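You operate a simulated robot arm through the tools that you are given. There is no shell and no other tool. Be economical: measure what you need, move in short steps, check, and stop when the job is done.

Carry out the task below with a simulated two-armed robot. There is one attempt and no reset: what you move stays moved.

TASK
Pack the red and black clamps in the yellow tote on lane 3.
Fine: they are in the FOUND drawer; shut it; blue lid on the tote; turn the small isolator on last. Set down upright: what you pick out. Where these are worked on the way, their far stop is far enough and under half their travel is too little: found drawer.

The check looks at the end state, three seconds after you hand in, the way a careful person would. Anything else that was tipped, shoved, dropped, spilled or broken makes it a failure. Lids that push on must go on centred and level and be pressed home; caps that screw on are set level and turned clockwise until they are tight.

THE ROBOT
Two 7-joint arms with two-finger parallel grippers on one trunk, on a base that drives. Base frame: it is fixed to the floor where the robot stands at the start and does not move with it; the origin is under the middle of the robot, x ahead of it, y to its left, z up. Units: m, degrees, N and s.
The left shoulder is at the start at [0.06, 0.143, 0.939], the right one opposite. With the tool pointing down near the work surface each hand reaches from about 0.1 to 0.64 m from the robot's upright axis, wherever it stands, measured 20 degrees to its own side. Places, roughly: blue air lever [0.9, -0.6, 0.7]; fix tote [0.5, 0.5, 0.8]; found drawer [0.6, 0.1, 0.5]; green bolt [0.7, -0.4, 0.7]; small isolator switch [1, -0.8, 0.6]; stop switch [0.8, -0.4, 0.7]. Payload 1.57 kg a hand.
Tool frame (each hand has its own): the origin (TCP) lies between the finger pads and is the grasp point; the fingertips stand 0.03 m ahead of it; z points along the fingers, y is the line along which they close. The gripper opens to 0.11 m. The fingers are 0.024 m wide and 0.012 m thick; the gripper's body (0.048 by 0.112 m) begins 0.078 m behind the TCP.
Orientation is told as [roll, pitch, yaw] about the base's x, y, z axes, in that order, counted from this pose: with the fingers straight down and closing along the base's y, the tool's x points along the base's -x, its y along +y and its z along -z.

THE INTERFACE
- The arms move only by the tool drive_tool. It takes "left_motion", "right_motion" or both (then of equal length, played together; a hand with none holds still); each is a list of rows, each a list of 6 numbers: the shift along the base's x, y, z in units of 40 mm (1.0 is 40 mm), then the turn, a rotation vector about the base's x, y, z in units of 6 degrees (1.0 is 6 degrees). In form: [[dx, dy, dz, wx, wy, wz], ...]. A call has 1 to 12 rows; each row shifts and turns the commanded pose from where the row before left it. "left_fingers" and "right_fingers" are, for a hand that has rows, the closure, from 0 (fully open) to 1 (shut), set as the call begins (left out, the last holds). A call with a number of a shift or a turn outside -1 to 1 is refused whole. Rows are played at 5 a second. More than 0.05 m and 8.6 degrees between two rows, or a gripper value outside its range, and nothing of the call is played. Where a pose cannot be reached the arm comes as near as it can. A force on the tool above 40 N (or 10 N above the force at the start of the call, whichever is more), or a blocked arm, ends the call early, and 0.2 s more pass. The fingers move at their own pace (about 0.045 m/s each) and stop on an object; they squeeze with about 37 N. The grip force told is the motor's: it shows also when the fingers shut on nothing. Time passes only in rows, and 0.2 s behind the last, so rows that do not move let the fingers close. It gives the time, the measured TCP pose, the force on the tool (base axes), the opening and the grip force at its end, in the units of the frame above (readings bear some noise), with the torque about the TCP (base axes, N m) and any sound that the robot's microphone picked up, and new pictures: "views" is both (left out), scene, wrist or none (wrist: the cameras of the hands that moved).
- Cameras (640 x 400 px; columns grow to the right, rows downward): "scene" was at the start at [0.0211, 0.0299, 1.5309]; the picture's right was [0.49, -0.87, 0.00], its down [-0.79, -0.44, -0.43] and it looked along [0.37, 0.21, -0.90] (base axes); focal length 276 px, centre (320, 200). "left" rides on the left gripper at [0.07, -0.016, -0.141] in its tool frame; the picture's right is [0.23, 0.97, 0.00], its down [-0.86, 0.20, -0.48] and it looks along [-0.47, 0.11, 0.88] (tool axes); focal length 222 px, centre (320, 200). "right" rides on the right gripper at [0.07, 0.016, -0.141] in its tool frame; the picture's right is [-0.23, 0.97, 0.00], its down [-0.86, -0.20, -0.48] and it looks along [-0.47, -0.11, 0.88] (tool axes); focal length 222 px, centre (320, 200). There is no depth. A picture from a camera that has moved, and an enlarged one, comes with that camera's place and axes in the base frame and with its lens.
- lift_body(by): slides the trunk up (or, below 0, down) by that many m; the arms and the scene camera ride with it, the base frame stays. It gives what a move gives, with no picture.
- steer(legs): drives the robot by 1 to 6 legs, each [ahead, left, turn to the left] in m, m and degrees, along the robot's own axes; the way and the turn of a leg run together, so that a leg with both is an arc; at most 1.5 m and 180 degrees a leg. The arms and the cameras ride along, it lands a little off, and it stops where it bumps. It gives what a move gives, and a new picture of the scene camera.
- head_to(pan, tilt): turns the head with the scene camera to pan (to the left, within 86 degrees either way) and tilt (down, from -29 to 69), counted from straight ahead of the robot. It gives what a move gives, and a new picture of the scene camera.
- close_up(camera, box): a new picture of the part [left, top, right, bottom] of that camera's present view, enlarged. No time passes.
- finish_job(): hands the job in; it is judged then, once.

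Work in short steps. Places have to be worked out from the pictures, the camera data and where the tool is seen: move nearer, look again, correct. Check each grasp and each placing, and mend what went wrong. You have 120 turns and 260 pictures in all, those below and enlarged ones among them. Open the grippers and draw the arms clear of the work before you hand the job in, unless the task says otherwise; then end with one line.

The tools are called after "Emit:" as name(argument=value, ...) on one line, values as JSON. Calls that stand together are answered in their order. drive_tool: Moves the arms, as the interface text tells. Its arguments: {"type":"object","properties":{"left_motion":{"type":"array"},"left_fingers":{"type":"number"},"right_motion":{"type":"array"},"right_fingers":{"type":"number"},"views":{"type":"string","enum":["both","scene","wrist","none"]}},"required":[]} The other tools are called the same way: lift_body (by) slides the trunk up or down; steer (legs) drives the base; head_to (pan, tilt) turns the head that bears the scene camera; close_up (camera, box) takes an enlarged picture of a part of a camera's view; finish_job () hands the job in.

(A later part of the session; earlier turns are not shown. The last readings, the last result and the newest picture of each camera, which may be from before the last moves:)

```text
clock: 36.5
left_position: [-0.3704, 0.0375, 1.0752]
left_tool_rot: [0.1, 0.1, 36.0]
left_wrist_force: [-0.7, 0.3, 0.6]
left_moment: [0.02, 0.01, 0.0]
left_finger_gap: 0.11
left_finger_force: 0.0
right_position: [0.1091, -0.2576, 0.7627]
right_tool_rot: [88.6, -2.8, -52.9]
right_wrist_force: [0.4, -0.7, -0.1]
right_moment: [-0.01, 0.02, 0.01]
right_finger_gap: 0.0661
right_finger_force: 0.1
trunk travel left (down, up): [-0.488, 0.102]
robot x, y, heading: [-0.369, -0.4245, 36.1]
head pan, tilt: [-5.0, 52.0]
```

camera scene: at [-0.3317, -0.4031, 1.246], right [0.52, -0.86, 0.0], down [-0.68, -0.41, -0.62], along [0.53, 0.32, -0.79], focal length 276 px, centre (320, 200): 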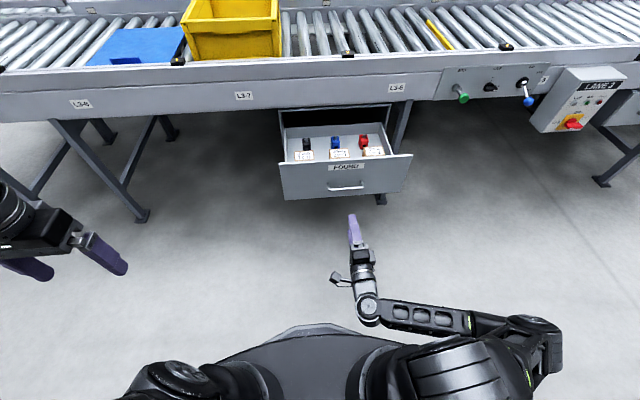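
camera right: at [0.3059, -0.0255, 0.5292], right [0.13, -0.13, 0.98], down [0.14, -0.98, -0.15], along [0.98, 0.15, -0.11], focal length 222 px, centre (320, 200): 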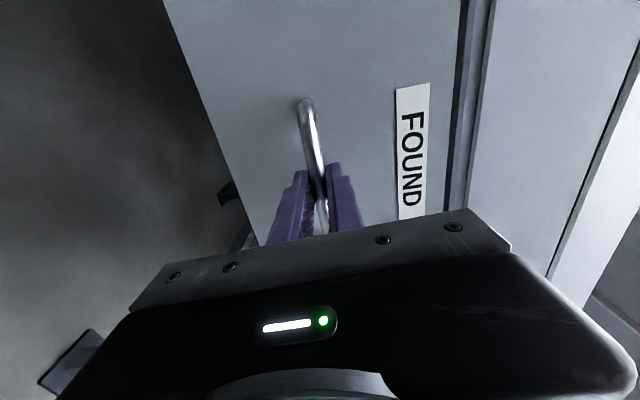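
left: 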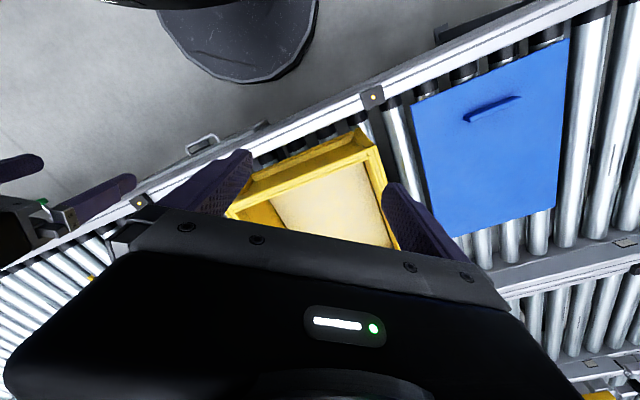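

Now turning the right hand back to pointing down.

Emit:
drive_tool(right_motion=[[0.2, 0.15, 0, -0.807, 0.124, 0.577], [0.2, 0.15, 0, -0.807, 0.124, 0.577], [0.2, 0.15, 0, -0.807, 0.124, 0.577], [0.2, 0.15, 0, -0.807, 0.124, 0.577], [0.2, 0.15, 0, -0.807, 0.124, 0.577], [0.2, 0.15, 0, -0.807, 0.124, 0.577], [0.2, 0.15, 0, -0.807, 0.124, 0.577], [0.2, 0.15, 0, -0.807, 0.124, 0.577], [0, 0, 0, -0.807, 0.124, 0.577], [0, 0, 0, -0.807, 0.124, 0.577]], views="none")

Emit:
drive_tool(right_motion=[[0, 0, 0, -0.807, 0.124, 0.577], [0, 0, 0, -0.807, 0.124, 0.577], [0, 0, 0, -0.807, 0.124, 0.577], [0, 0, 0, -0.807, 0.124, 0.577], [0, 0, 0, -0.807, 0.124, 0.577], [0, 0, 0, -0.807, 0.124, 0.577], [0, 0, 0, -0.807, 0.124, 0.577], [0, 0, 0, -0.807, 0.124, 0.577]])

```text
clock: 38.7
left_position: [-0.3712, 0.0377, 1.0735]
left_tool_rot: [0.1, 0.1, 36.0]
left_wrist_force: [-0.5, 0.4, 0.1]
left_moment: [-0.01, -0.01, -0.06]
left_finger_gap: 0.1101
left_finger_force: 0.1
right_position: [0.1737, -0.209, 0.7632]
right_tool_rot: [42.6, -21.0, -6.0]
right_wrist_force: [0.1, 0.1, 0.6]
right_moment: [0.01, -0.02, 0.01]
right_finger_gap: 0.0658
right_finger_force: 0.1
trunk travel left (down, up): [-0.488, 0.102]
robot x, y, heading: [-0.369, -0.4223, 35.9]
head pan, tilt: [-5.0, 52.0]
```

```text
clock: 40.5
left_position: [-0.3707, 0.0366, 1.0733]
left_tool_rot: [0.0, -0.1, 36.0]
left_wrist_force: [-0.8, 0.6, 0.4]
left_moment: [0.01, 0.03, 0.0]
left_finger_gap: 0.1098
left_finger_force: 0.2
right_position: [0.1727, -0.2091, 0.7625]
right_tool_rot: [5.6, -6.1, 31.8]
right_wrist_force: [0.1, -0.4, 0.0]
right_moment: [-0.02, -0.03, 0.03]
right_finger_gap: 0.0663
right_finger_force: 0.0
trunk travel left (down, up): [-0.488, 0.102]
robot x, y, heading: [-0.3656, -0.426, 35.9]
head pan, tilt: [-5.0, 52.0]
camera scene: at [-0.3317, -0.4028, 1.496], right [0.52, -0.86, 0.0], down [-0.68, -0.41, -0.62], along [0.53, 0.32, -0.79], focal length 276 px, centre (320, 200)
camera right: at [0.1008, -0.2513, 0.8972], right [-0.33, 0.94, 0.12], down [0.81, 0.21, 0.55], along [0.49, 0.27, -0.83], focal length 222 px, centre (320, 200)
```

scene: 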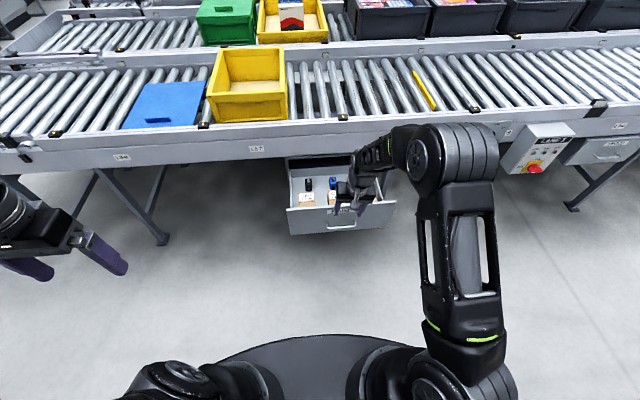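
right: 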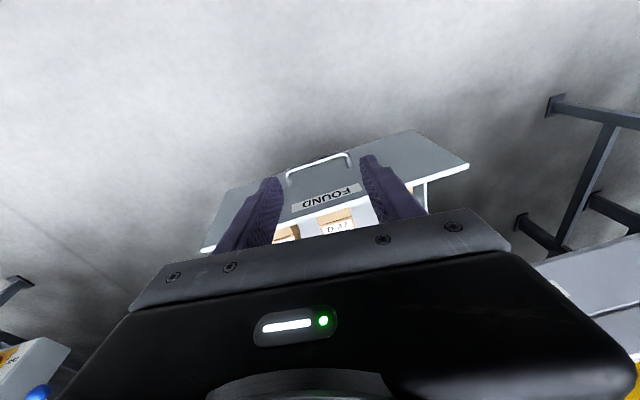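

Hand is down-pointing. Driving forward 0.3 and right 0.1 brings it above the drawer, near the red clamp.

Emit:
steer(legs=[[0.15, -0.1, 0], [0.14, 0, 0]])

Emit:
drive_tool(right_motion=[[0, 0, 0, 0, 0, 0]], right_fingers=0.1, views="wrist")

```text
clock: 42.9
left_position: [-0.0762, 0.1244, 1.0731]
left_tool_rot: [0.0, 0.1, 36.2]
left_wrist_force: [-0.5, -0.4, -0.4]
left_moment: [-0.03, 0.02, 0.02]
left_finger_gap: 0.1102
left_finger_force: 0.0
right_position: [0.4667, -0.1219, 0.7628]
right_tool_rot: [5.7, -6.1, 31.9]
right_wrist_force: [0.6, 0.5, 0.3]
right_moment: [-0.01, 0.04, -0.02]
right_finger_gap: 0.0661
right_finger_force: 0.1
trunk travel left (down, up): [-0.488, 0.102]
robot x, y, heading: [-0.0804, -0.3362, 36.2]
head pan, tilt: [-5.0, 52.0]
camera scene: at [-0.0366, -0.3156, 1.496], right [0.52, -0.86, 0.0], down [-0.67, -0.41, -0.61], along [0.53, 0.32, -0.79], focal length 276 px, centre (320, 200)
```

scene: 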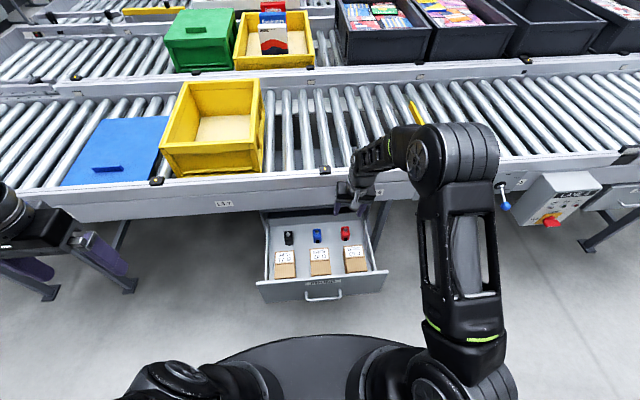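

```text
clock: 43.3
left_position: [-0.077, 0.1228, 1.0741]
left_tool_rot: [0.0, 0.1, 36.1]
left_wrist_force: [-0.6, 0.6, -0.5]
left_moment: [0.01, 0.06, 0.01]
left_finger_gap: 0.1101
left_finger_force: 0.1
right_position: [0.4673, -0.1209, 0.762]
right_tool_rot: [5.7, -6.2, 31.9]
right_wrist_force: [-0.1, 0.0, -0.5]
right_moment: [-0.04, -0.03, -0.01]
right_finger_gap: 0.0993
right_finger_force: 0.4
trunk travel left (down, up): [-0.488, 0.102]
robot x, y, heading: [-0.0748, -0.3341, 36.2]
head pan, tilt: [-5.0, 52.0]
camera right: at [0.3945, -0.164, 0.897], right [-0.33, 0.94, 0.12], down [0.81, 0.21, 0.55], along [0.49, 0.28, -0.83], focal length 222 px, centre (320, 200)
```

right: 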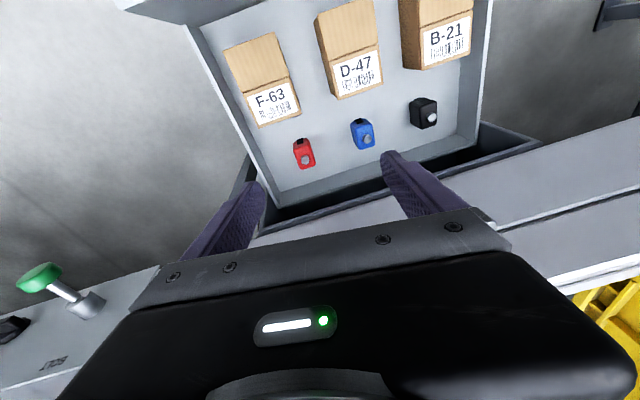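

Emit:
close_up(camera="right", box=[260, 90, 460, 215])

Emit:
close_up(camera="scene", box=[250, 205, 390, 305])

```text
3.20 times, centred on (360, 152) of right
camera zoom: at [0.3945, -0.164, 0.897], right [-0.33, 0.94, 0.12], down [0.81, 0.21, 0.55], along [0.49, 0.28, -0.83], focal length 711 px, centre (192, 352)
```

zoom: 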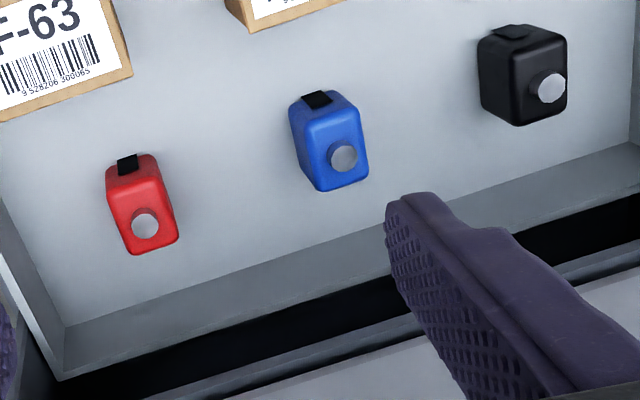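

```text
4.00 times, centred on (320, 255) of scene
camera zoom: at [-0.0375, -0.3163, 1.496], right [0.52, -0.86, 0.0], down [-0.67, -0.41, -0.62], along [0.53, 0.32, -0.79], focal length 1104 px, centre (320, -20)
```

zoom: 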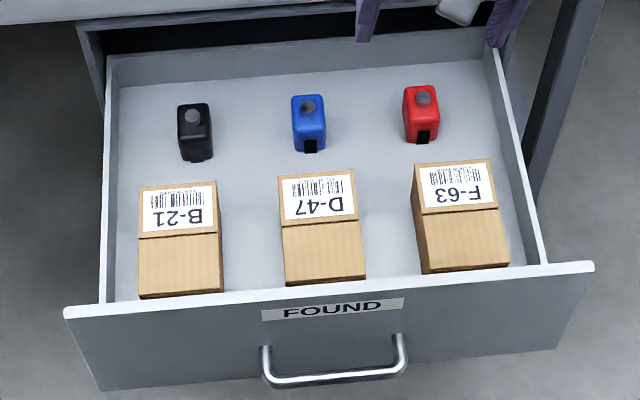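

Red clamp knob ≈ (0.55, −0.09, 0.50), floor ~0.44. I'll tilt the hand ~20° (top toward me) to stay clear of the rail and descend partly over red.

Emit:
drive_tool(right_motion=[[0.4, 0.15, -0.8, 0.21, -0.77, 0.2], [0.4, 0.15, -0.8, 0.21, -0.77, 0.2], [0.4, 0.15, -0.8, 0.21, -0.77, 0.2], [0.2, 0.1, -0.8, 0, 0, 0], [0.1, 0.05, -0.5, 0, 0, 0]])

```text
clock: 44.5
left_position: [-0.0781, 0.1235, 1.0733]
left_tool_rot: [0.0, 0.1, 36.2]
left_wrist_force: [0.2, -0.4, -0.1]
left_moment: [-0.02, -0.01, 0.0]
left_finger_gap: 0.1103
left_finger_force: 0.0
right_position: [0.5268, -0.0988, 0.6138]
right_tool_rot: [0.9, -19.8, 36.6]
right_wrist_force: [0.0, -0.1, -0.5]
right_moment: [-0.04, -0.02, 0.01]
right_finger_gap: 0.0992
right_finger_force: 0.2
trunk travel left (down, up): [-0.488, 0.102]
robot x, y, heading: [-0.0756, -0.3377, 36.0]
head pan, tilt: [-5.0, 52.0]
camera scene: at [-0.0377, -0.3165, 1.4961], right [0.52, -0.86, 0.0], down [-0.67, -0.41, -0.62], along [0.53, 0.32, -0.79], focal length 276 px, centre (320, 200)
camera right: at [0.4279, -0.1549, 0.7243], right [-0.41, 0.91, 0.09], down [0.64, 0.22, 0.74], along [0.65, 0.36, -0.67], focal length 222 px, centre (320, 200)
```

scene: 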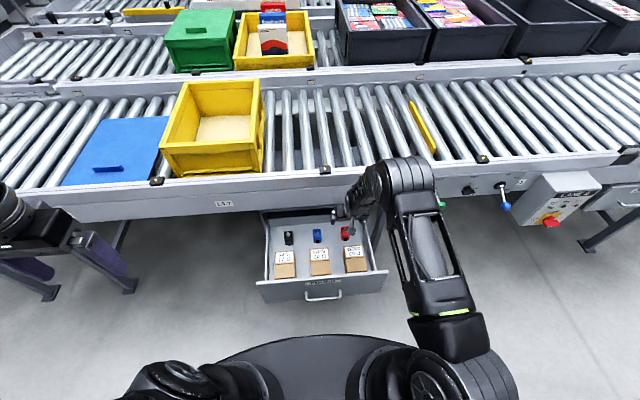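
right: 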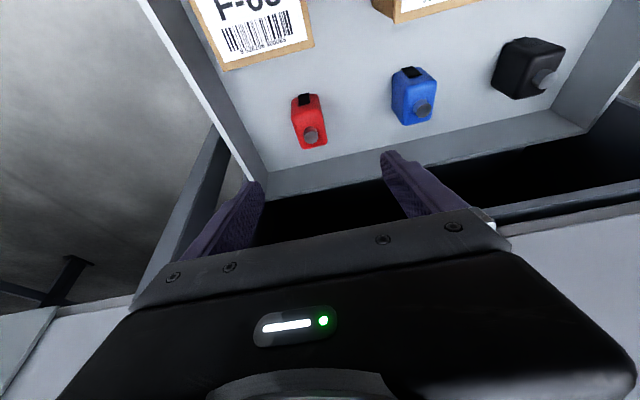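

Red centre ≈ (0.542, −0.094). Narrow the opening to 66 mm and descend to z≈0.49.

Emit:
drive_tool(right_motion=[[0.2, 0.05, -0.8, 0, 0, 0], [0.1, 0.05, -0.8, 0, 0, 0], [0.07, 0.03, -0.8, 0, 0, 0], [0, 0, -0.7, 0, 0, 0]], right_fingers=0.4)

```text
clock: 45.5
left_position: [-0.0775, 0.1236, 1.0743]
left_tool_rot: [0.0, -0.1, 36.0]
left_wrist_force: [0.6, -0.6, -0.1]
left_moment: [0.03, 0.02, -0.02]
left_finger_gap: 0.1101
left_finger_force: 0.0
right_position: [0.5429, -0.0933, 0.4905]
right_tool_rot: [0.8, -19.8, 36.6]
right_wrist_force: [-0.2, 0.7, -1.3]
right_moment: [0.01, 0.03, 0.01]
right_finger_gap: 0.0658
right_finger_force: 0.1
trunk travel left (down, up): [-0.488, 0.102]
robot x, y, heading: [-0.0754, -0.3334, 36.3]
head pan, tilt: [-5.0, 52.0]
camera scene: at [-0.0376, -0.3165, 1.4961], right [0.52, -0.86, 0.0], down [-0.67, -0.41, -0.62], along [0.53, 0.32, -0.79], focal length 276 px, centre (320, 200)
camera right: at [0.4442, -0.148, 0.6012], right [-0.41, 0.91, 0.09], down [0.64, 0.22, 0.74], along [0.65, 0.36, -0.67], focal length 222 px, centre (320, 200)
```

scene: 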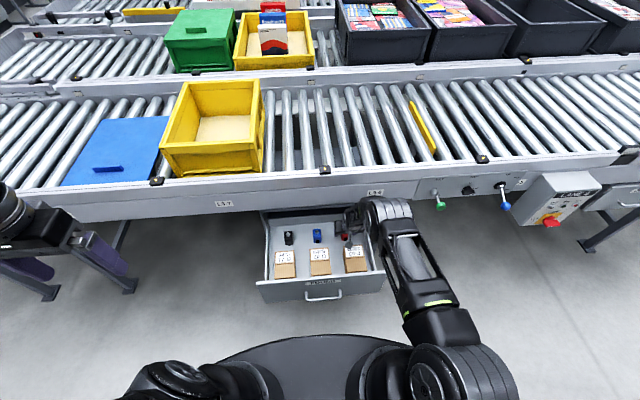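
right: 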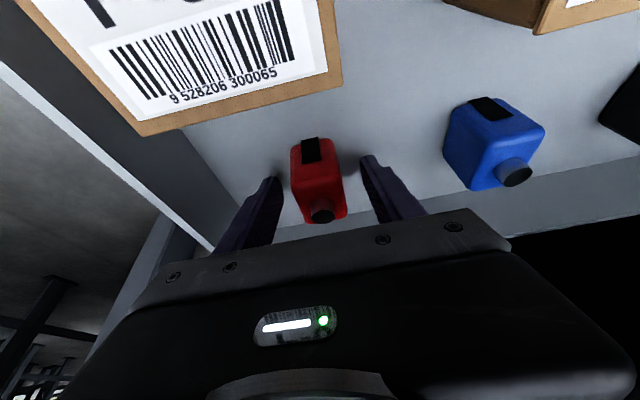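

Clamp is centred between the fingers. Lower 1 cm and close.

Emit:
drive_tool(right_motion=[[0, 0, -0.25, 0, 0, 0]], views="none")

Emit:
drive_tool(right_motion=[[0, 0, 0, 0, 0, 0], [0, 0, 0, 0, 0, 0], [0, 0, 0, 0, 0, 0], [0, 0, 0, 0, 0, 0]], right_fingers=1, views="wrist")

```text
clock: 45.9
left_position: [-0.0804, 0.1229, 1.0748]
left_tool_rot: [0.0, 0.0, 36.1]
left_wrist_force: [-0.5, 1.5, -0.4]
left_moment: [0.05, 0.0, -0.03]
left_finger_gap: 0.1099
left_finger_force: 0.0
right_position: [0.5452, -0.0905, 0.4862]
right_tool_rot: [0.9, -20.5, 36.6]
right_wrist_force: [1.0, -0.2, 24.8]
right_moment: [-0.68, -0.54, -0.21]
right_finger_gap: 0.0663
right_finger_force: 0.0
trunk travel left (down, up): [-0.488, 0.102]
robot x, y, heading: [-0.0741, -0.3384, 36.0]
head pan, tilt: [-5.0, 52.0]
```

```text
clock: 46.5
left_position: [-0.0765, 0.1243, 1.0736]
left_tool_rot: [0.0, 0.0, 35.9]
left_wrist_force: [-0.6, 0.0, 0.3]
left_moment: [0.03, 0.02, 0.01]
left_finger_gap: 0.1103
left_finger_force: 0.0
right_position: [0.5517, -0.0925, 0.4867]
right_tool_rot: [0.5, -20.6, 36.6]
right_wrist_force: [4.5, -1.9, 10.4]
right_moment: [-0.34, -0.21, 0.07]
right_finger_gap: 0.0337
right_finger_force: 10.4
trunk travel left (down, up): [-0.488, 0.102]
robot x, y, heading: [-0.0747, -0.3382, 36.1]
head pan, tilt: [-5.0, 52.0]
stopped in row 2 (right hand): the force on the tool passed its limit at 44 N (the readings are from after the stop); the commanded pose is now the measured one
camera right: at [0.4507, -0.1495, 0.5949], right [-0.41, 0.91, 0.09], down [0.63, 0.21, 0.75], along [0.66, 0.36, -0.66], focal length 222 px, centre (320, 200)
```

right: 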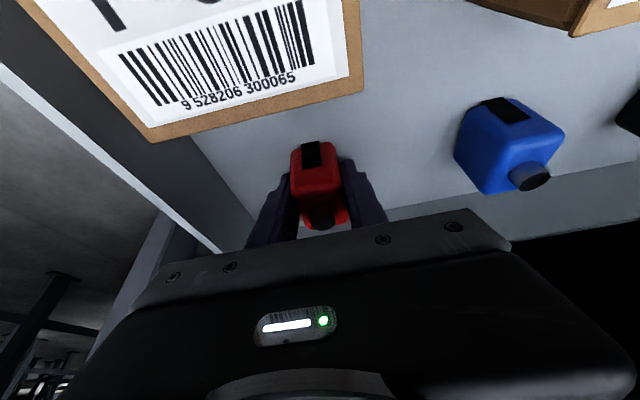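

Tips touch the floor (z≈0.456); the fingers are on the clamp at 34 mm. Raise slightly while the grip firms.

Emit:
drive_tool(right_motion=[[0, 0, 0.08, 0, 0, 0], [0, 0, 0, 0, 0, 0], [0, 0, 0, 0, 0, 0]], right_fingers=1, views="none")

Emit:
drive_tool(right_motion=[[0, 0, 0.5, 0, 0, 0], [0, 0, 0.8, 0, 0, 0]])

```text
clock: 47.3
left_position: [-0.0765, 0.1237, 1.0737]
left_tool_rot: [0.1, 0.1, 36.0]
left_wrist_force: [0.2, 0.0, 0.1]
left_moment: [-0.03, -0.01, 0.0]
left_finger_gap: 0.1105
left_finger_force: 0.1
right_position: [0.5481, -0.0944, 0.4868]
right_tool_rot: [0.6, -20.1, 36.6]
right_wrist_force: [0.6, 0.0, 0.2]
right_moment: [0.02, 0.04, 0.01]
right_finger_gap: 0.0335
right_finger_force: 36.7
trunk travel left (down, up): [-0.488, 0.102]
robot x, y, heading: [-0.0759, -0.3386, 36.0]
head pan, tilt: [-5.0, 52.0]
```

```text
clock: 47.9
left_position: [-0.0772, 0.1228, 1.0722]
left_tool_rot: [0.0, 0.0, 36.0]
left_wrist_force: [0.7, 0.3, -1.0]
left_moment: [0.0, -0.01, -0.01]
left_finger_gap: 0.11
left_finger_force: 0.0
right_position: [0.5467, -0.0937, 0.5387]
right_tool_rot: [0.6, -20.3, 36.6]
right_wrist_force: [-0.7, -1.1, 0.4]
right_moment: [0.02, 0.01, -0.03]
right_finger_gap: 0.0137
right_finger_force: 30.1
trunk travel left (down, up): [-0.488, 0.102]
robot x, y, heading: [-0.0757, -0.3363, 36.3]
head pan, tilt: [-5.0, 52.0]
camera scene: at [-0.0382, -0.3169, 1.496], right [0.52, -0.86, 0.0], down [-0.67, -0.41, -0.62], along [0.53, 0.32, -0.79], focal length 276 px, centre (320, 200)
camera right: at [0.447, -0.1498, 0.648], right [-0.41, 0.91, 0.09], down [0.63, 0.21, 0.74], along [0.66, 0.36, -0.66], focal length 222 px, centre (320, 200)
```

scene: 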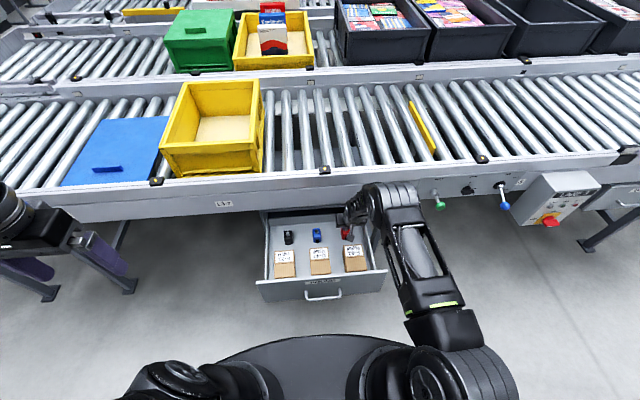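
right: 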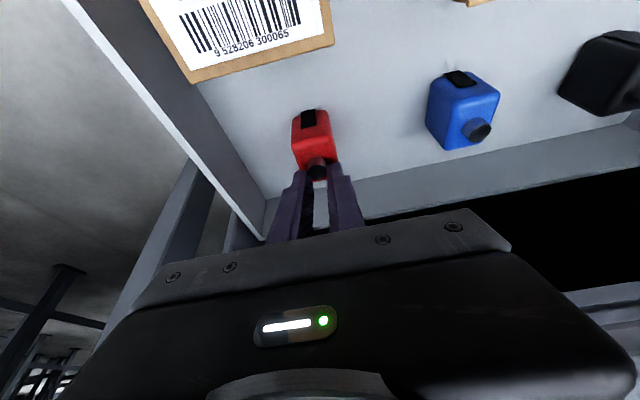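

Emit:
close_up(camera="right", box=[240, 80, 440, 240])

Emit:
close_up(camera="scene", box=[270, 180, 410, 280])

```text
2.50 times, centred on (340, 160) of right
camera zoom: at [0.447, -0.1498, 0.648], right [-0.41, 0.91, 0.09], down [0.63, 0.21, 0.74], along [0.66, 0.36, -0.66], focal length 555 px, centre (270, 300)
```

zoom: 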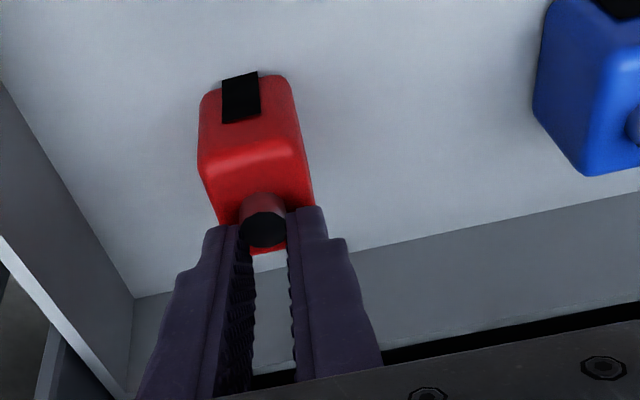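

```text
4.00 times, centred on (340, 230) of scene
camera zoom: at [-0.0382, -0.3169, 1.496], right [0.52, -0.86, 0.0], down [-0.67, -0.41, -0.62], along [0.53, 0.32, -0.79], focal length 1104 px, centre (240, 80)
```

zoom: 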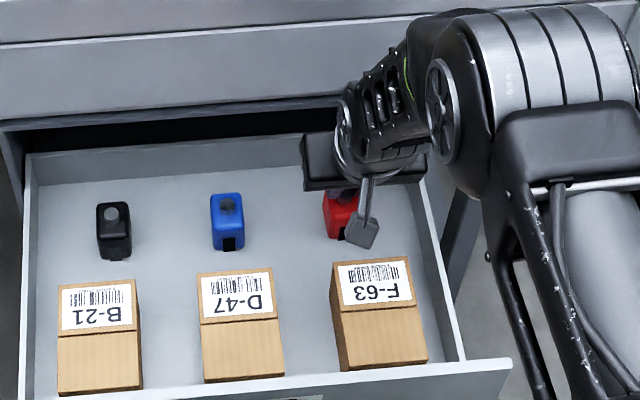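

The fingers slid off and pinch only the knob; they were too far back on the body. Open, raise a little, and re-measure.

Emit:
drive_tool(right_motion=[[0, 0, 0, 0, 0, 0], [0, 0, 0, 0, 0, 0], [0, 0, 0, 0, 0, 0], [0, 0, 0.5, 0, 0, 0], [-0.4, -0.3, 0.5, 0, 0, 0]], right_fingers=0.3, views="wrist")

Emit:
close_up(camera="right", box=[240, 80, 440, 240])

Emit:
close_up(camera="scene", box=[270, 180, 410, 280])

```text
clock: 49.1
left_position: [-0.078, 0.1235, 1.0735]
left_tool_rot: [-0.1, -0.1, 36.1]
left_wrist_force: [-0.8, 0.6, -0.1]
left_moment: [-0.01, -0.02, 0.0]
left_finger_gap: 0.1099
left_finger_force: 0.1
right_position: [0.5312, -0.1075, 0.5809]
right_tool_rot: [0.6, -20.3, 36.5]
right_wrist_force: [0.5, -0.1, -1.1]
right_moment: [0.01, -0.01, -0.01]
right_finger_gap: 0.0771
right_finger_force: 0.1
trunk travel left (down, up): [-0.488, 0.102]
robot x, y, heading: [-0.0781, -0.3383, 36.4]
head pan, tilt: [-5.0, 52.0]
camera right: at [0.4309, -0.1629, 0.6892], right [-0.41, 0.91, 0.09], down [0.63, 0.21, 0.74], along [0.66, 0.36, -0.66], focal length 222 px, centre (320, 200)
```

right: 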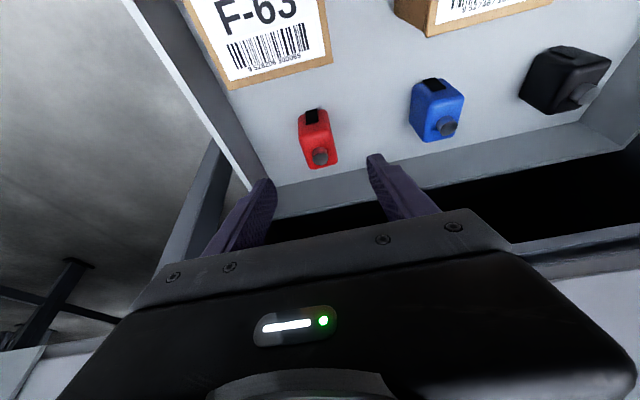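

```text
2.50 times, centred on (340, 160) of right
camera zoom: at [0.4309, -0.1629, 0.6892], right [-0.41, 0.91, 0.09], down [0.63, 0.21, 0.74], along [0.66, 0.36, -0.66], focal length 555 px, centre (270, 300)
```

zoom: 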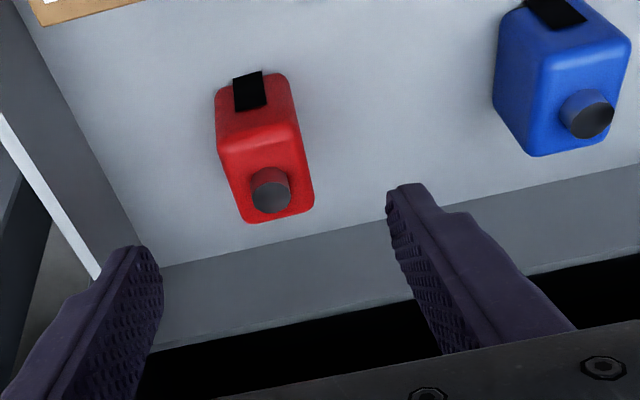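

```text
4.00 times, centred on (340, 230) of scene
camera zoom: at [-0.038, -0.317, 1.496], right [0.52, -0.86, 0.0], down [-0.67, -0.41, -0.62], along [0.53, 0.32, -0.79], focal length 1104 px, centre (240, 80)
```

zoom: 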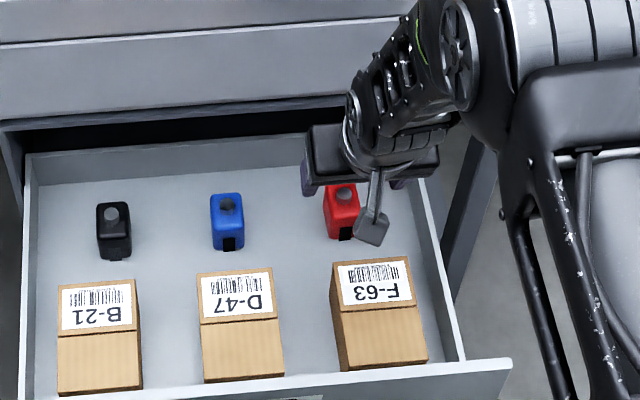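

Re-triangulated: knob top (0.537, −0.098, 0.534), body ~6 cm tall and centred n≈0.375, so I had gripped its rear edge. Descend ~2 cm nearer the robot than before.

Emit:
drive_tool(right_motion=[[0.05, 0.12, -0.75, 0, 0, 0], [0, 0, -0.75, 0, 0, 0], [0, 0, -0.7, 0, 0, 0]], views="wrist")

```text
clock: 49.9
left_position: [-0.0768, 0.1241, 1.0743]
left_tool_rot: [0.0, 0.0, 35.9]
left_wrist_force: [-0.7, 0.0, 0.7]
left_moment: [0.0, 0.02, 0.01]
left_finger_gap: 0.1101
left_finger_force: 0.0
right_position: [0.5363, -0.0999, 0.4938]
right_tool_rot: [0.6, -20.3, 36.5]
right_wrist_force: [0.3, 0.2, -0.3]
right_moment: [0.0, -0.02, -0.02]
right_finger_gap: 0.0768
right_finger_force: 0.0
trunk travel left (down, up): [-0.488, 0.102]
robot x, y, heading: [-0.0764, -0.3363, 36.2]
head pan, tilt: [-5.0, 52.0]
camera right: at [0.4361, -0.1564, 0.6024], right [-0.41, 0.91, 0.09], down [0.63, 0.21, 0.74], along [0.66, 0.36, -0.66], focal length 222 px, centre (320, 200)
```

right: 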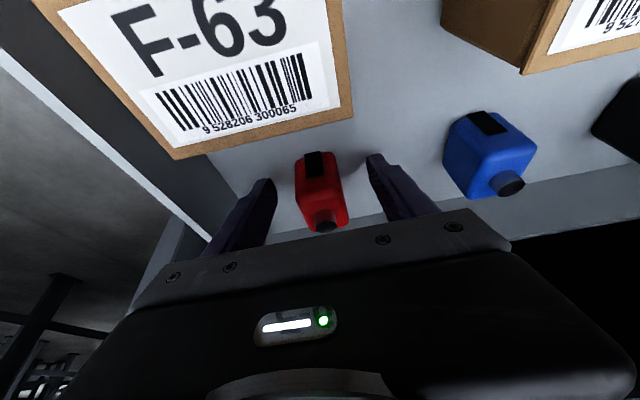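

Knob lies on the tool axis now; close.

Emit:
drive_tool(right_motion=[[0, 0, 0, 0, 0, 0], [0, 0, 0, 0, 0, 0], [0, 0, 0, 0, 0, 0], [0, 0, 0, 0, 0, 0], [0, 0, 0, 0, 0, 0]], right_fingers=1, views="wrist")

Emit:
drive_tool(right_motion=[[0, 0, 0.5, 0, 0, 0], [0, 0, 0.5, 0, 0, 0]])

```text
clock: 51.1
left_position: [-0.0775, 0.123, 1.0735]
left_tool_rot: [-0.1, 0.0, 36.0]
left_wrist_force: [0.1, -0.3, 0.0]
left_moment: [0.01, 0.02, 0.01]
left_finger_gap: 0.11
left_finger_force: 0.0
right_position: [0.5364, -0.0995, 0.4939]
right_tool_rot: [0.5, -20.4, 36.5]
right_wrist_force: [-0.5, 0.2, 0.1]
right_moment: [0.02, -0.03, 0.0]
right_finger_gap: 0.0334
right_finger_force: 35.9
trunk travel left (down, up): [-0.488, 0.102]
robot x, y, heading: [-0.0737, -0.3398, 36.2]
head pan, tilt: [-5.0, 52.0]
camera right: at [0.4357, -0.1567, 0.6025], right [-0.41, 0.91, 0.09], down [0.63, 0.22, 0.74], along [0.66, 0.36, -0.66], focal length 222 px, centre (320, 200)
```

right: 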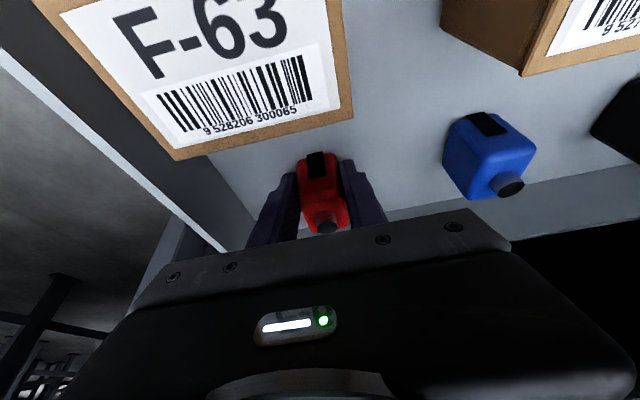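

```text
clock: 51.7
left_position: [-0.0765, 0.1234, 1.0728]
left_tool_rot: [0.0, 0.1, 36.1]
left_wrist_force: [-0.7, 0.5, 1.2]
left_moment: [0.02, -0.02, -0.02]
left_finger_gap: 0.11
left_finger_force: 0.0
right_position: [0.5351, -0.1017, 0.5328]
right_tool_rot: [0.7, -20.2, 36.6]
right_wrist_force: [0.1, -0.4, -0.6]
right_moment: [-0.02, 0.02, 0.01]
right_finger_gap: 0.0331
right_finger_force: 37.3
trunk travel left (down, up): [-0.488, 0.102]
robot x, y, heading: [-0.0731, -0.3359, 36.3]
head pan, tilt: [-5.0, 52.0]
camera scene: at [-0.0377, -0.3169, 1.496], right [0.52, -0.86, 0.0], down [-0.67, -0.41, -0.62], along [0.53, 0.32, -0.79], focal length 276 px, centre (320, 200)
camera right: at [0.4348, -0.1582, 0.6406], right [-0.41, 0.91, 0.09], down [0.63, 0.22, 0.74], along [0.65, 0.36, -0.66], focal length 222 px, centre (320, 200)
```

scene: 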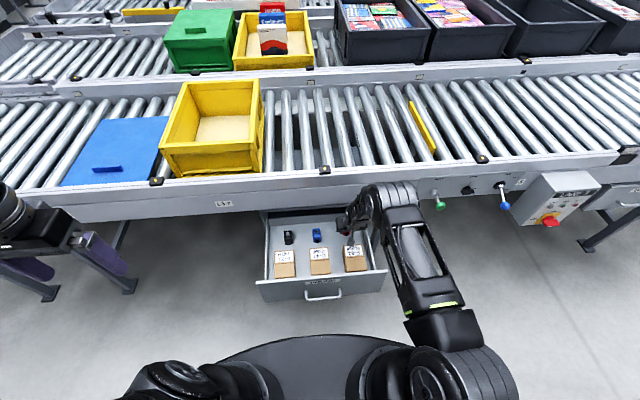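
right: 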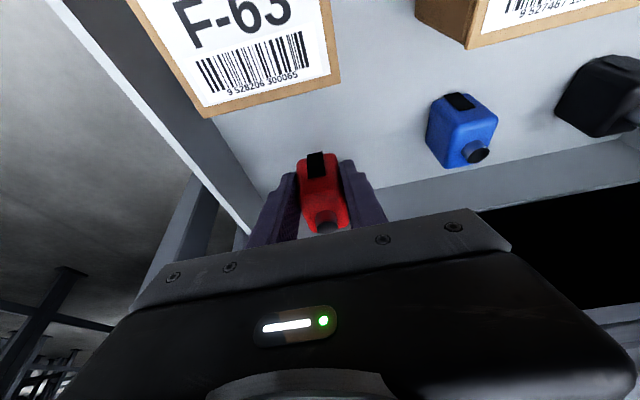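

Red clamp held (33 mm, 37 N). Raise it out of the drawer, drawing slightly back, to well above the rail.

Emit:
drive_tool(right_motion=[[-0.2, -0.15, 0.9, 0, 0, 0], [-0.4, -0.3, 0.9, 0, 0, 0], [-0.4, -0.3, 0.9, 0, 0, 0], [-0.4, -0.3, 0.9, 0, 0, 0], [-0.4, -0.3, 0.9, 0, 0, 0], [-0.4, -0.3, 0.9, 0, 0, 0], [-0.4, -0.3, 0.9, 0, 0, 0], [-0.4, -0.3, 0.9, 0, 0, 0], [0, 0, 0.9, 0, 0, 0], [0, 0, 0.9, 0, 0, 0]], views="wrist")

Emit:
lift_body(by=0.1)

Emit:
steer(legs=[[0, 0.4, 0]])

```text
clock: 53.9
left_position: [-0.0777, 0.1219, 1.0747]
left_tool_rot: [0.1, 0.0, 36.0]
left_wrist_force: [0.7, -0.2, -0.1]
left_moment: [0.01, -0.05, -0.01]
left_finger_gap: 0.11
left_finger_force: 0.1
right_position: [0.4155, -0.1931, 0.8938]
right_tool_rot: [0.7, -20.2, 36.6]
right_wrist_force: [-0.5, -0.6, -0.3]
right_moment: [-0.04, 0.02, 0.02]
right_finger_gap: 0.0333
right_finger_force: 36.9
trunk travel left (down, up): [-0.488, 0.102]
robot x, y, heading: [-0.0734, -0.3324, 36.3]
head pan, tilt: [-5.0, 52.0]
camera right: at [0.3145, -0.2496, 1.0027], right [-0.41, 0.91, 0.09], down [0.63, 0.22, 0.74], along [0.65, 0.36, -0.66], focal length 222 px, centre (320, 200)
```

right: 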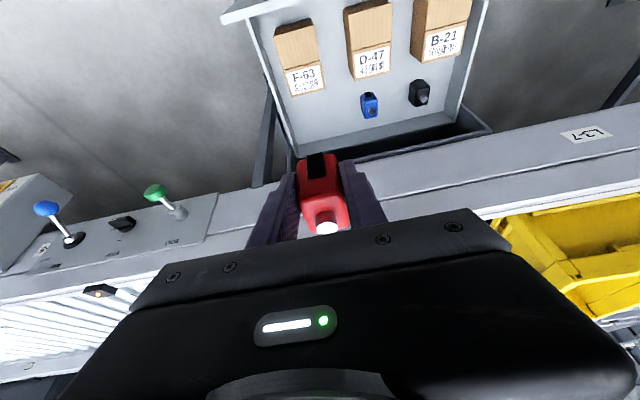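

```text
clock: 55.2
left_position: [-0.0769, 0.1229, 1.1739]
left_tool_rot: [0.0, -0.1, 36.0]
left_wrist_force: [0.7, 0.6, 0.2]
left_moment: [0.0, 0.01, 0.01]
left_finger_gap: 0.1099
left_finger_force: 0.0
right_position: [0.4146, -0.1924, 0.9929]
right_tool_rot: [0.6, -20.2, 36.4]
right_wrist_force: [-0.1, -0.3, -0.7]
right_moment: [0.02, 0.01, -0.01]
right_finger_gap: 0.0331
right_finger_force: 37.0
trunk travel left (down, up): [-0.588, 0.002]
robot x, y, heading: [-0.0771, -0.3371, 36.0]
head pan, tilt: [-5.0, 52.0]
```

```text
clock: 57.7
left_position: [-0.3103, 0.4477, 1.1731]
left_tool_rot: [0.0, 0.0, 35.9]
left_wrist_force: [0.5, 0.0, -0.1]
left_moment: [-0.01, 0.04, 0.01]
left_finger_gap: 0.1102
left_finger_force: 0.0
right_position: [0.18, 0.1299, 0.9942]
right_tool_rot: [0.6, -20.2, 36.4]
right_wrist_force: [-0.5, 0.5, -0.7]
right_moment: [0.02, 0.01, 0.0]
right_finger_gap: 0.0336
right_finger_force: 36.7
trunk travel left (down, up): [-0.588, 0.002]
robot x, y, heading: [-0.3127, -0.0151, 36.2]
head pan, tilt: [-5.0, 52.0]
camera scene: at [-0.273, 0.0074, 1.596], right [0.51, -0.86, 0.0], down [-0.68, -0.41, -0.62], along [0.53, 0.32, -0.79], focal length 276 px, centre (320, 200)
```

scene: 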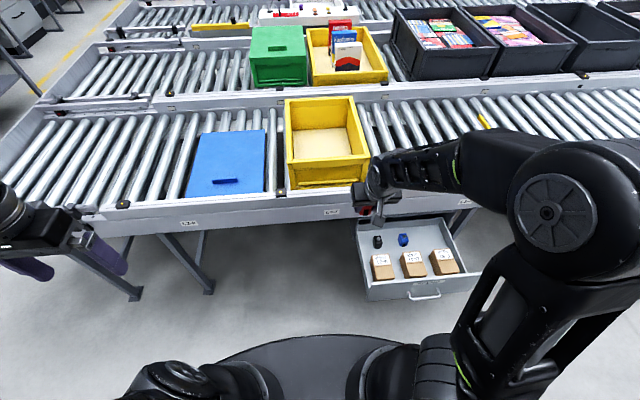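

Red held. Tote rim ≈ z 0.85, n 0.57–1.0, t −0.22–0.10 (lane coordinates). Drive forward with a small left shift so the hand comes over the tote's near end.

Emit:
steer(legs=[[0.2, 0.05, 0], [0.15, 0, 0]])

Emit:
close_up(camera="right", box=[0, 0, 640, 400])

```text
clock: 60.3
left_position: [-0.055, 0.6948, 1.1739]
left_tool_rot: [0.0, 0.2, 35.9]
left_wrist_force: [0.9, 0.1, -0.9]
left_moment: [0.0, 0.03, -0.03]
left_finger_gap: 0.1098
left_finger_force: 0.0
right_position: [0.4354, 0.3779, 0.9929]
right_tool_rot: [0.6, -20.3, 36.5]
right_wrist_force: [1.4, 0.8, -0.8]
right_moment: [-0.02, 0.04, 0.01]
right_finger_gap: 0.0333
right_finger_force: 36.5
trunk travel left (down, up): [-0.588, 0.002]
robot x, y, heading: [-0.0578, 0.2334, 36.0]
head pan, tilt: [-5.0, 52.0]
camera scene: at [-0.0151, 0.255, 1.596], right [0.52, -0.86, 0.0], down [-0.68, -0.41, -0.61], along [0.53, 0.32, -0.79], focal length 276 px, centre (320, 200)
```

scene: 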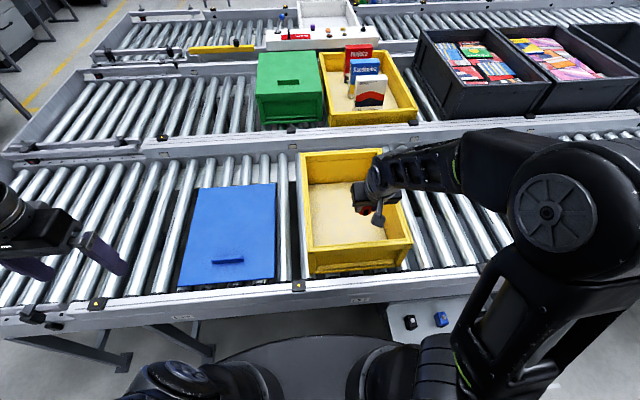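

```text
1.00 times, centred on (320, 200) of right (not enlarged: the box is as wide or as high as the picture)
camera zoom: at [0.3369, 0.3224, 1.1018], right [-0.41, 0.91, 0.09], down [0.63, 0.22, 0.74], along [0.65, 0.36, -0.66], focal length 222 px, centre (320, 200)
```

zoom: 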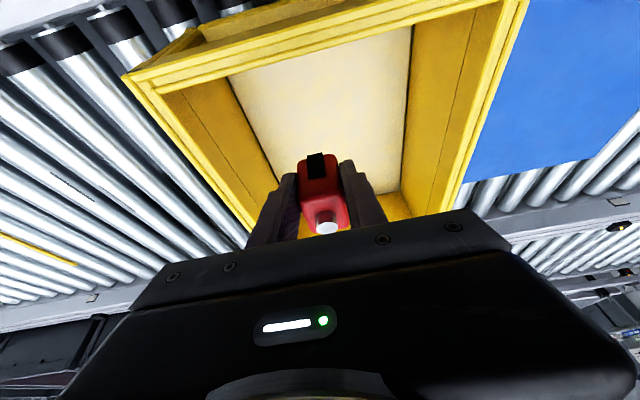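

Re-triangulated: rim z≈0.90, tote n 0.505–0.905, t −0.215–0.088, floor ~0.75. Move the hand further over the tote, then look.

Emit:
drive_tool(right_motion=[[0.79, 0.4, 0, 0, 0, 0], [0.79, 0.4, 0, 0, 0, 0], [0.79, 0.4, 0, 0, 0, 0], [0, 0, -0.8, 0, 0, 0], [0, 0, -0.8, 0, 0, 0]])

```text
clock: 61.5
left_position: [-0.055, 0.694, 1.1737]
left_tool_rot: [0.0, 0.0, 36.0]
left_wrist_force: [0.3, 1.1, 0.0]
left_moment: [-0.03, 0.0, 0.0]
left_finger_gap: 0.1102
left_finger_force: 0.2
right_position: [0.5316, 0.4245, 0.9291]
right_tool_rot: [0.6, -20.2, 36.5]
right_wrist_force: [-0.3, 0.4, -0.6]
right_moment: [0.0, 0.04, 0.02]
right_finger_gap: 0.0331
right_finger_force: 37.5
trunk travel left (down, up): [-0.588, 0.002]
robot x, y, heading: [-0.0518, 0.2344, 36.0]
head pan, tilt: [-5.0, 52.0]
camera scene: at [-0.0158, 0.2543, 1.596], right [0.52, -0.86, 0.0], down [-0.68, -0.41, -0.62], along [0.53, 0.32, -0.79], focal length 276 px, centre (320, 200)
camera right: at [0.4309, 0.3689, 1.0388], right [-0.41, 0.91, 0.09], down [0.63, 0.21, 0.74], along [0.65, 0.36, -0.66], focal length 222 px, centre (320, 200)
```

scene: 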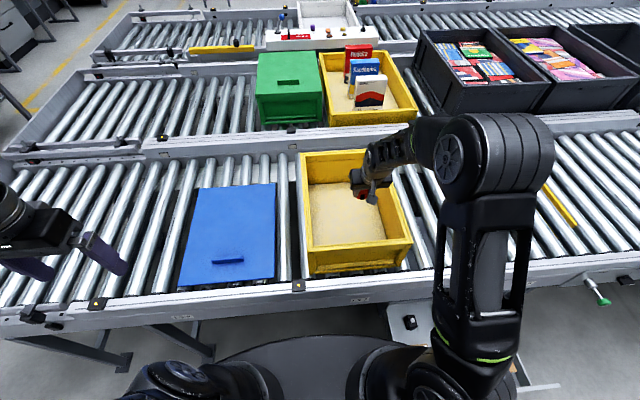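
right: 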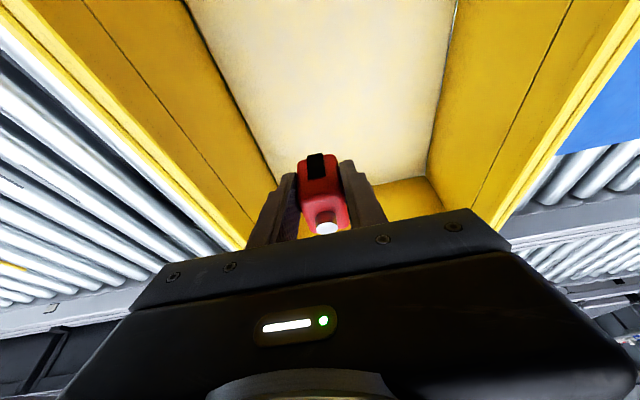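

Positioned at n=0.68, t=−0.03 with ~8 cm to the right wall. Descend, then creep until contact.

Emit:
drive_tool(right_motion=[[0, 0, -0.8, 0, 0, 0], [0, 0, -0.8, 0, 0, 0], [0, 0, -0.6, 0, 0, 0]], views="both")

```text
clock: 62.3
left_position: [-0.0554, 0.6954, 1.1738]
left_tool_rot: [-0.1, 0.0, 36.0]
left_wrist_force: [-0.3, 1.1, 0.2]
left_moment: [0.01, -0.01, 0.0]
left_finger_gap: 0.1099
left_finger_force: 0.0
right_position: [0.5321, 0.4253, 0.8396]
right_tool_rot: [0.6, -20.2, 36.6]
right_wrist_force: [-0.3, 0.1, -0.6]
right_moment: [-0.03, 0.0, 0.03]
right_finger_gap: 0.0335
right_finger_force: 37.2
trunk travel left (down, up): [-0.588, 0.002]
robot x, y, heading: [-0.0534, 0.2363, 35.8]
head pan, tilt: [-5.0, 52.0]
camera scene: at [-0.016, 0.2542, 1.596], right [0.52, -0.86, 0.0], down [-0.68, -0.41, -0.62], along [0.53, 0.32, -0.79], focal length 276 px, centre (320, 200)
camera right: at [0.4311, 0.369, 0.9498], right [-0.41, 0.91, 0.09], down [0.63, 0.21, 0.74], along [0.65, 0.36, -0.66], focal length 222 px, centre (320, 200)
```

scene: 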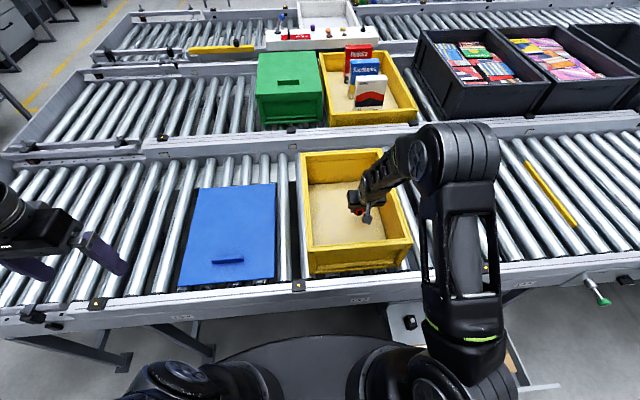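
right: 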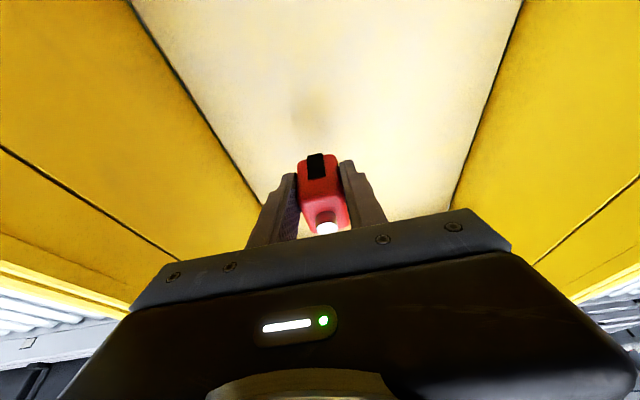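

Emit:
drive_tool(right_motion=[[0, 0, -0.4, 0, 0, 0], [0, 0, -0.4, 0, 0, 0], [0, 0, -0.2, 0, 0, 0], [0, 0, -0.15, 0, 0, 0], [0, 0, -0.15, 0, 0, 0], [0, 0, -0.15, 0, 0, 0]], views="wrist")

```text
clock: 63.7
left_position: [-0.0573, 0.6929, 1.1745]
left_tool_rot: [0.1, 0.0, 36.0]
left_wrist_force: [-0.1, -0.5, -0.1]
left_moment: [-0.04, 0.0, -0.03]
left_finger_gap: 0.1103
left_finger_force: 0.0
right_position: [0.5328, 0.4266, 0.7888]
right_tool_rot: [0.5, -20.9, 36.6]
right_wrist_force: [2.2, -1.9, 35.1]
right_moment: [-0.28, -0.54, 0.21]
right_finger_gap: 0.034
right_finger_force: 36.6
trunk travel left (down, up): [-0.588, 0.002]
robot x, y, heading: [-0.0551, 0.2335, 36.0]
head pan, tilt: [-5.0, 52.0]
camera right: at [0.4311, 0.3704, 0.8961], right [-0.41, 0.91, 0.09], down [0.63, 0.21, 0.75], along [0.66, 0.37, -0.65], focal length 222 px, centre (320, 200)
```

right: 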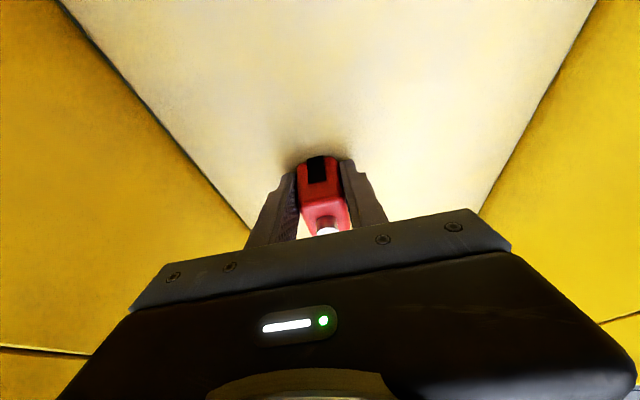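

Contact at z=0.789 as predicted. Ease the load, then open the fingers moderately.

Emit:
drive_tool(right_motion=[[0, 0, 0.12, 0, 0, 0], [0, 0, 0, 0, 0, 0]], views="none")

Emit:
drive_tool(right_motion=[[0, 0, 0, 0, 0, 0], [0, 0, 0, 0, 0, 0], [0, 0, 0, 0, 0, 0]], right_fingers=0.42, views="wrist")

Emit:
drive_tool(right_motion=[[0, 0, 0.5, 0, 0, 0], [0, 0, 0.9, 0, 0, 0], [0, 0, 0.9, 0, 0, 0], [0, 0, 0.9, 0, 0, 0], [0, 0, 0.9, 0, 0, 0], [0, 0, 0.9, 0, 0, 0], [0, 0, 0.5, 0, 0, 0]])

```text
clock: 64.3
left_position: [-0.0572, 0.6946, 1.1738]
left_tool_rot: [0.1, 0.0, 36.0]
left_wrist_force: [0.5, 0.2, 0.6]
left_moment: [0.0, -0.01, 0.01]
left_finger_gap: 0.1101
left_finger_force: 0.3
right_position: [0.5291, 0.425, 0.7872]
right_tool_rot: [0.6, -20.2, 36.6]
right_wrist_force: [0.8, 1.8, 15.2]
right_moment: [0.37, -0.64, 0.02]
right_finger_gap: 0.0333
right_finger_force: 37.1
trunk travel left (down, up): [-0.588, 0.002]
robot x, y, heading: [-0.0535, 0.234, 35.9]
head pan, tilt: [-5.0, 52.0]
```

```text
clock: 65.1
left_position: [-0.056, 0.6933, 1.1735]
left_tool_rot: [0.1, 0.0, 36.0]
left_wrist_force: [-0.3, 1.0, 0.4]
left_moment: [0.03, -0.01, 0.01]
left_finger_gap: 0.1102
left_finger_force: 0.0
right_position: [0.5303, 0.4255, 0.7885]
right_tool_rot: [0.6, -20.2, 36.5]
right_wrist_force: [-0.8, 0.4, 0.2]
right_moment: [0.01, -0.02, 0.03]
right_finger_gap: 0.0637
right_finger_force: 0.0
trunk travel left (down, up): [-0.588, 0.002]
robot x, y, heading: [-0.0534, 0.2321, 35.9]
head pan, tilt: [-5.0, 52.0]
camera right: at [0.4302, 0.3695, 0.8972], right [-0.41, 0.91, 0.09], down [0.63, 0.22, 0.74], along [0.65, 0.36, -0.66], focal length 222 px, centre (320, 200)
```

right: 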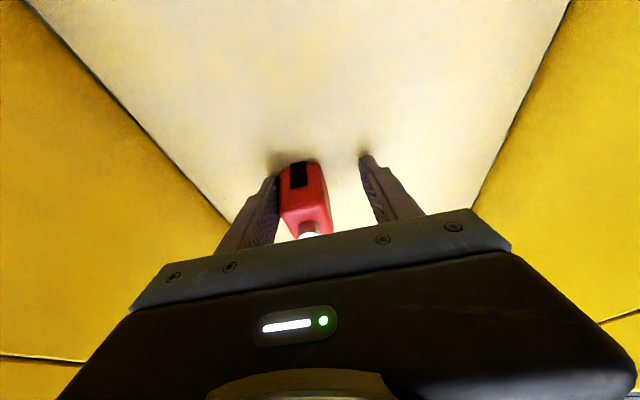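

```text
clock: 66.7
left_position: [-0.0563, 0.6924, 1.1742]
left_tool_rot: [0.0, 0.0, 36.0]
left_wrist_force: [0.5, 0.0, -0.2]
left_moment: [0.01, 0.02, 0.0]
left_finger_gap: 0.1102
left_finger_force: 0.1
right_position: [0.5322, 0.4224, 1.0077]
right_tool_rot: [0.5, -20.2, 36.5]
right_wrist_force: [0.8, -0.3, -0.4]
right_moment: [0.02, 0.03, 0.02]
right_finger_gap: 0.0638
right_finger_force: 0.1
trunk travel left (down, up): [-0.588, 0.002]
robot x, y, heading: [-0.0527, 0.2386, 35.9]
head pan, tilt: [-5.0, 52.0]
camera scene: at [-0.0168, 0.2537, 1.596], right [0.52, -0.86, 0.0], down [-0.68, -0.41, -0.62], along [0.53, 0.32, -0.79], focal length 276 px, centre (320, 200)
camera right: at [0.4315, 0.3678, 1.1172], right [-0.41, 0.91, 0.09], down [0.63, 0.22, 0.74], along [0.65, 0.36, -0.66], focal length 222 px, centre (320, 200)
```

scene: 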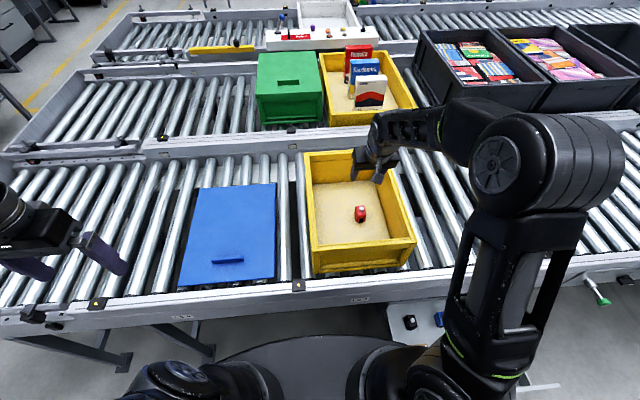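
right: 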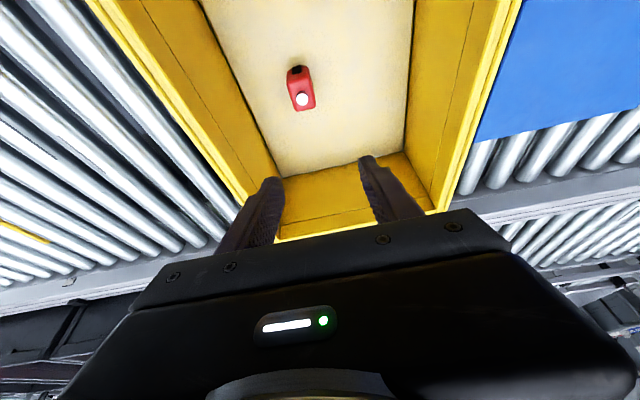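

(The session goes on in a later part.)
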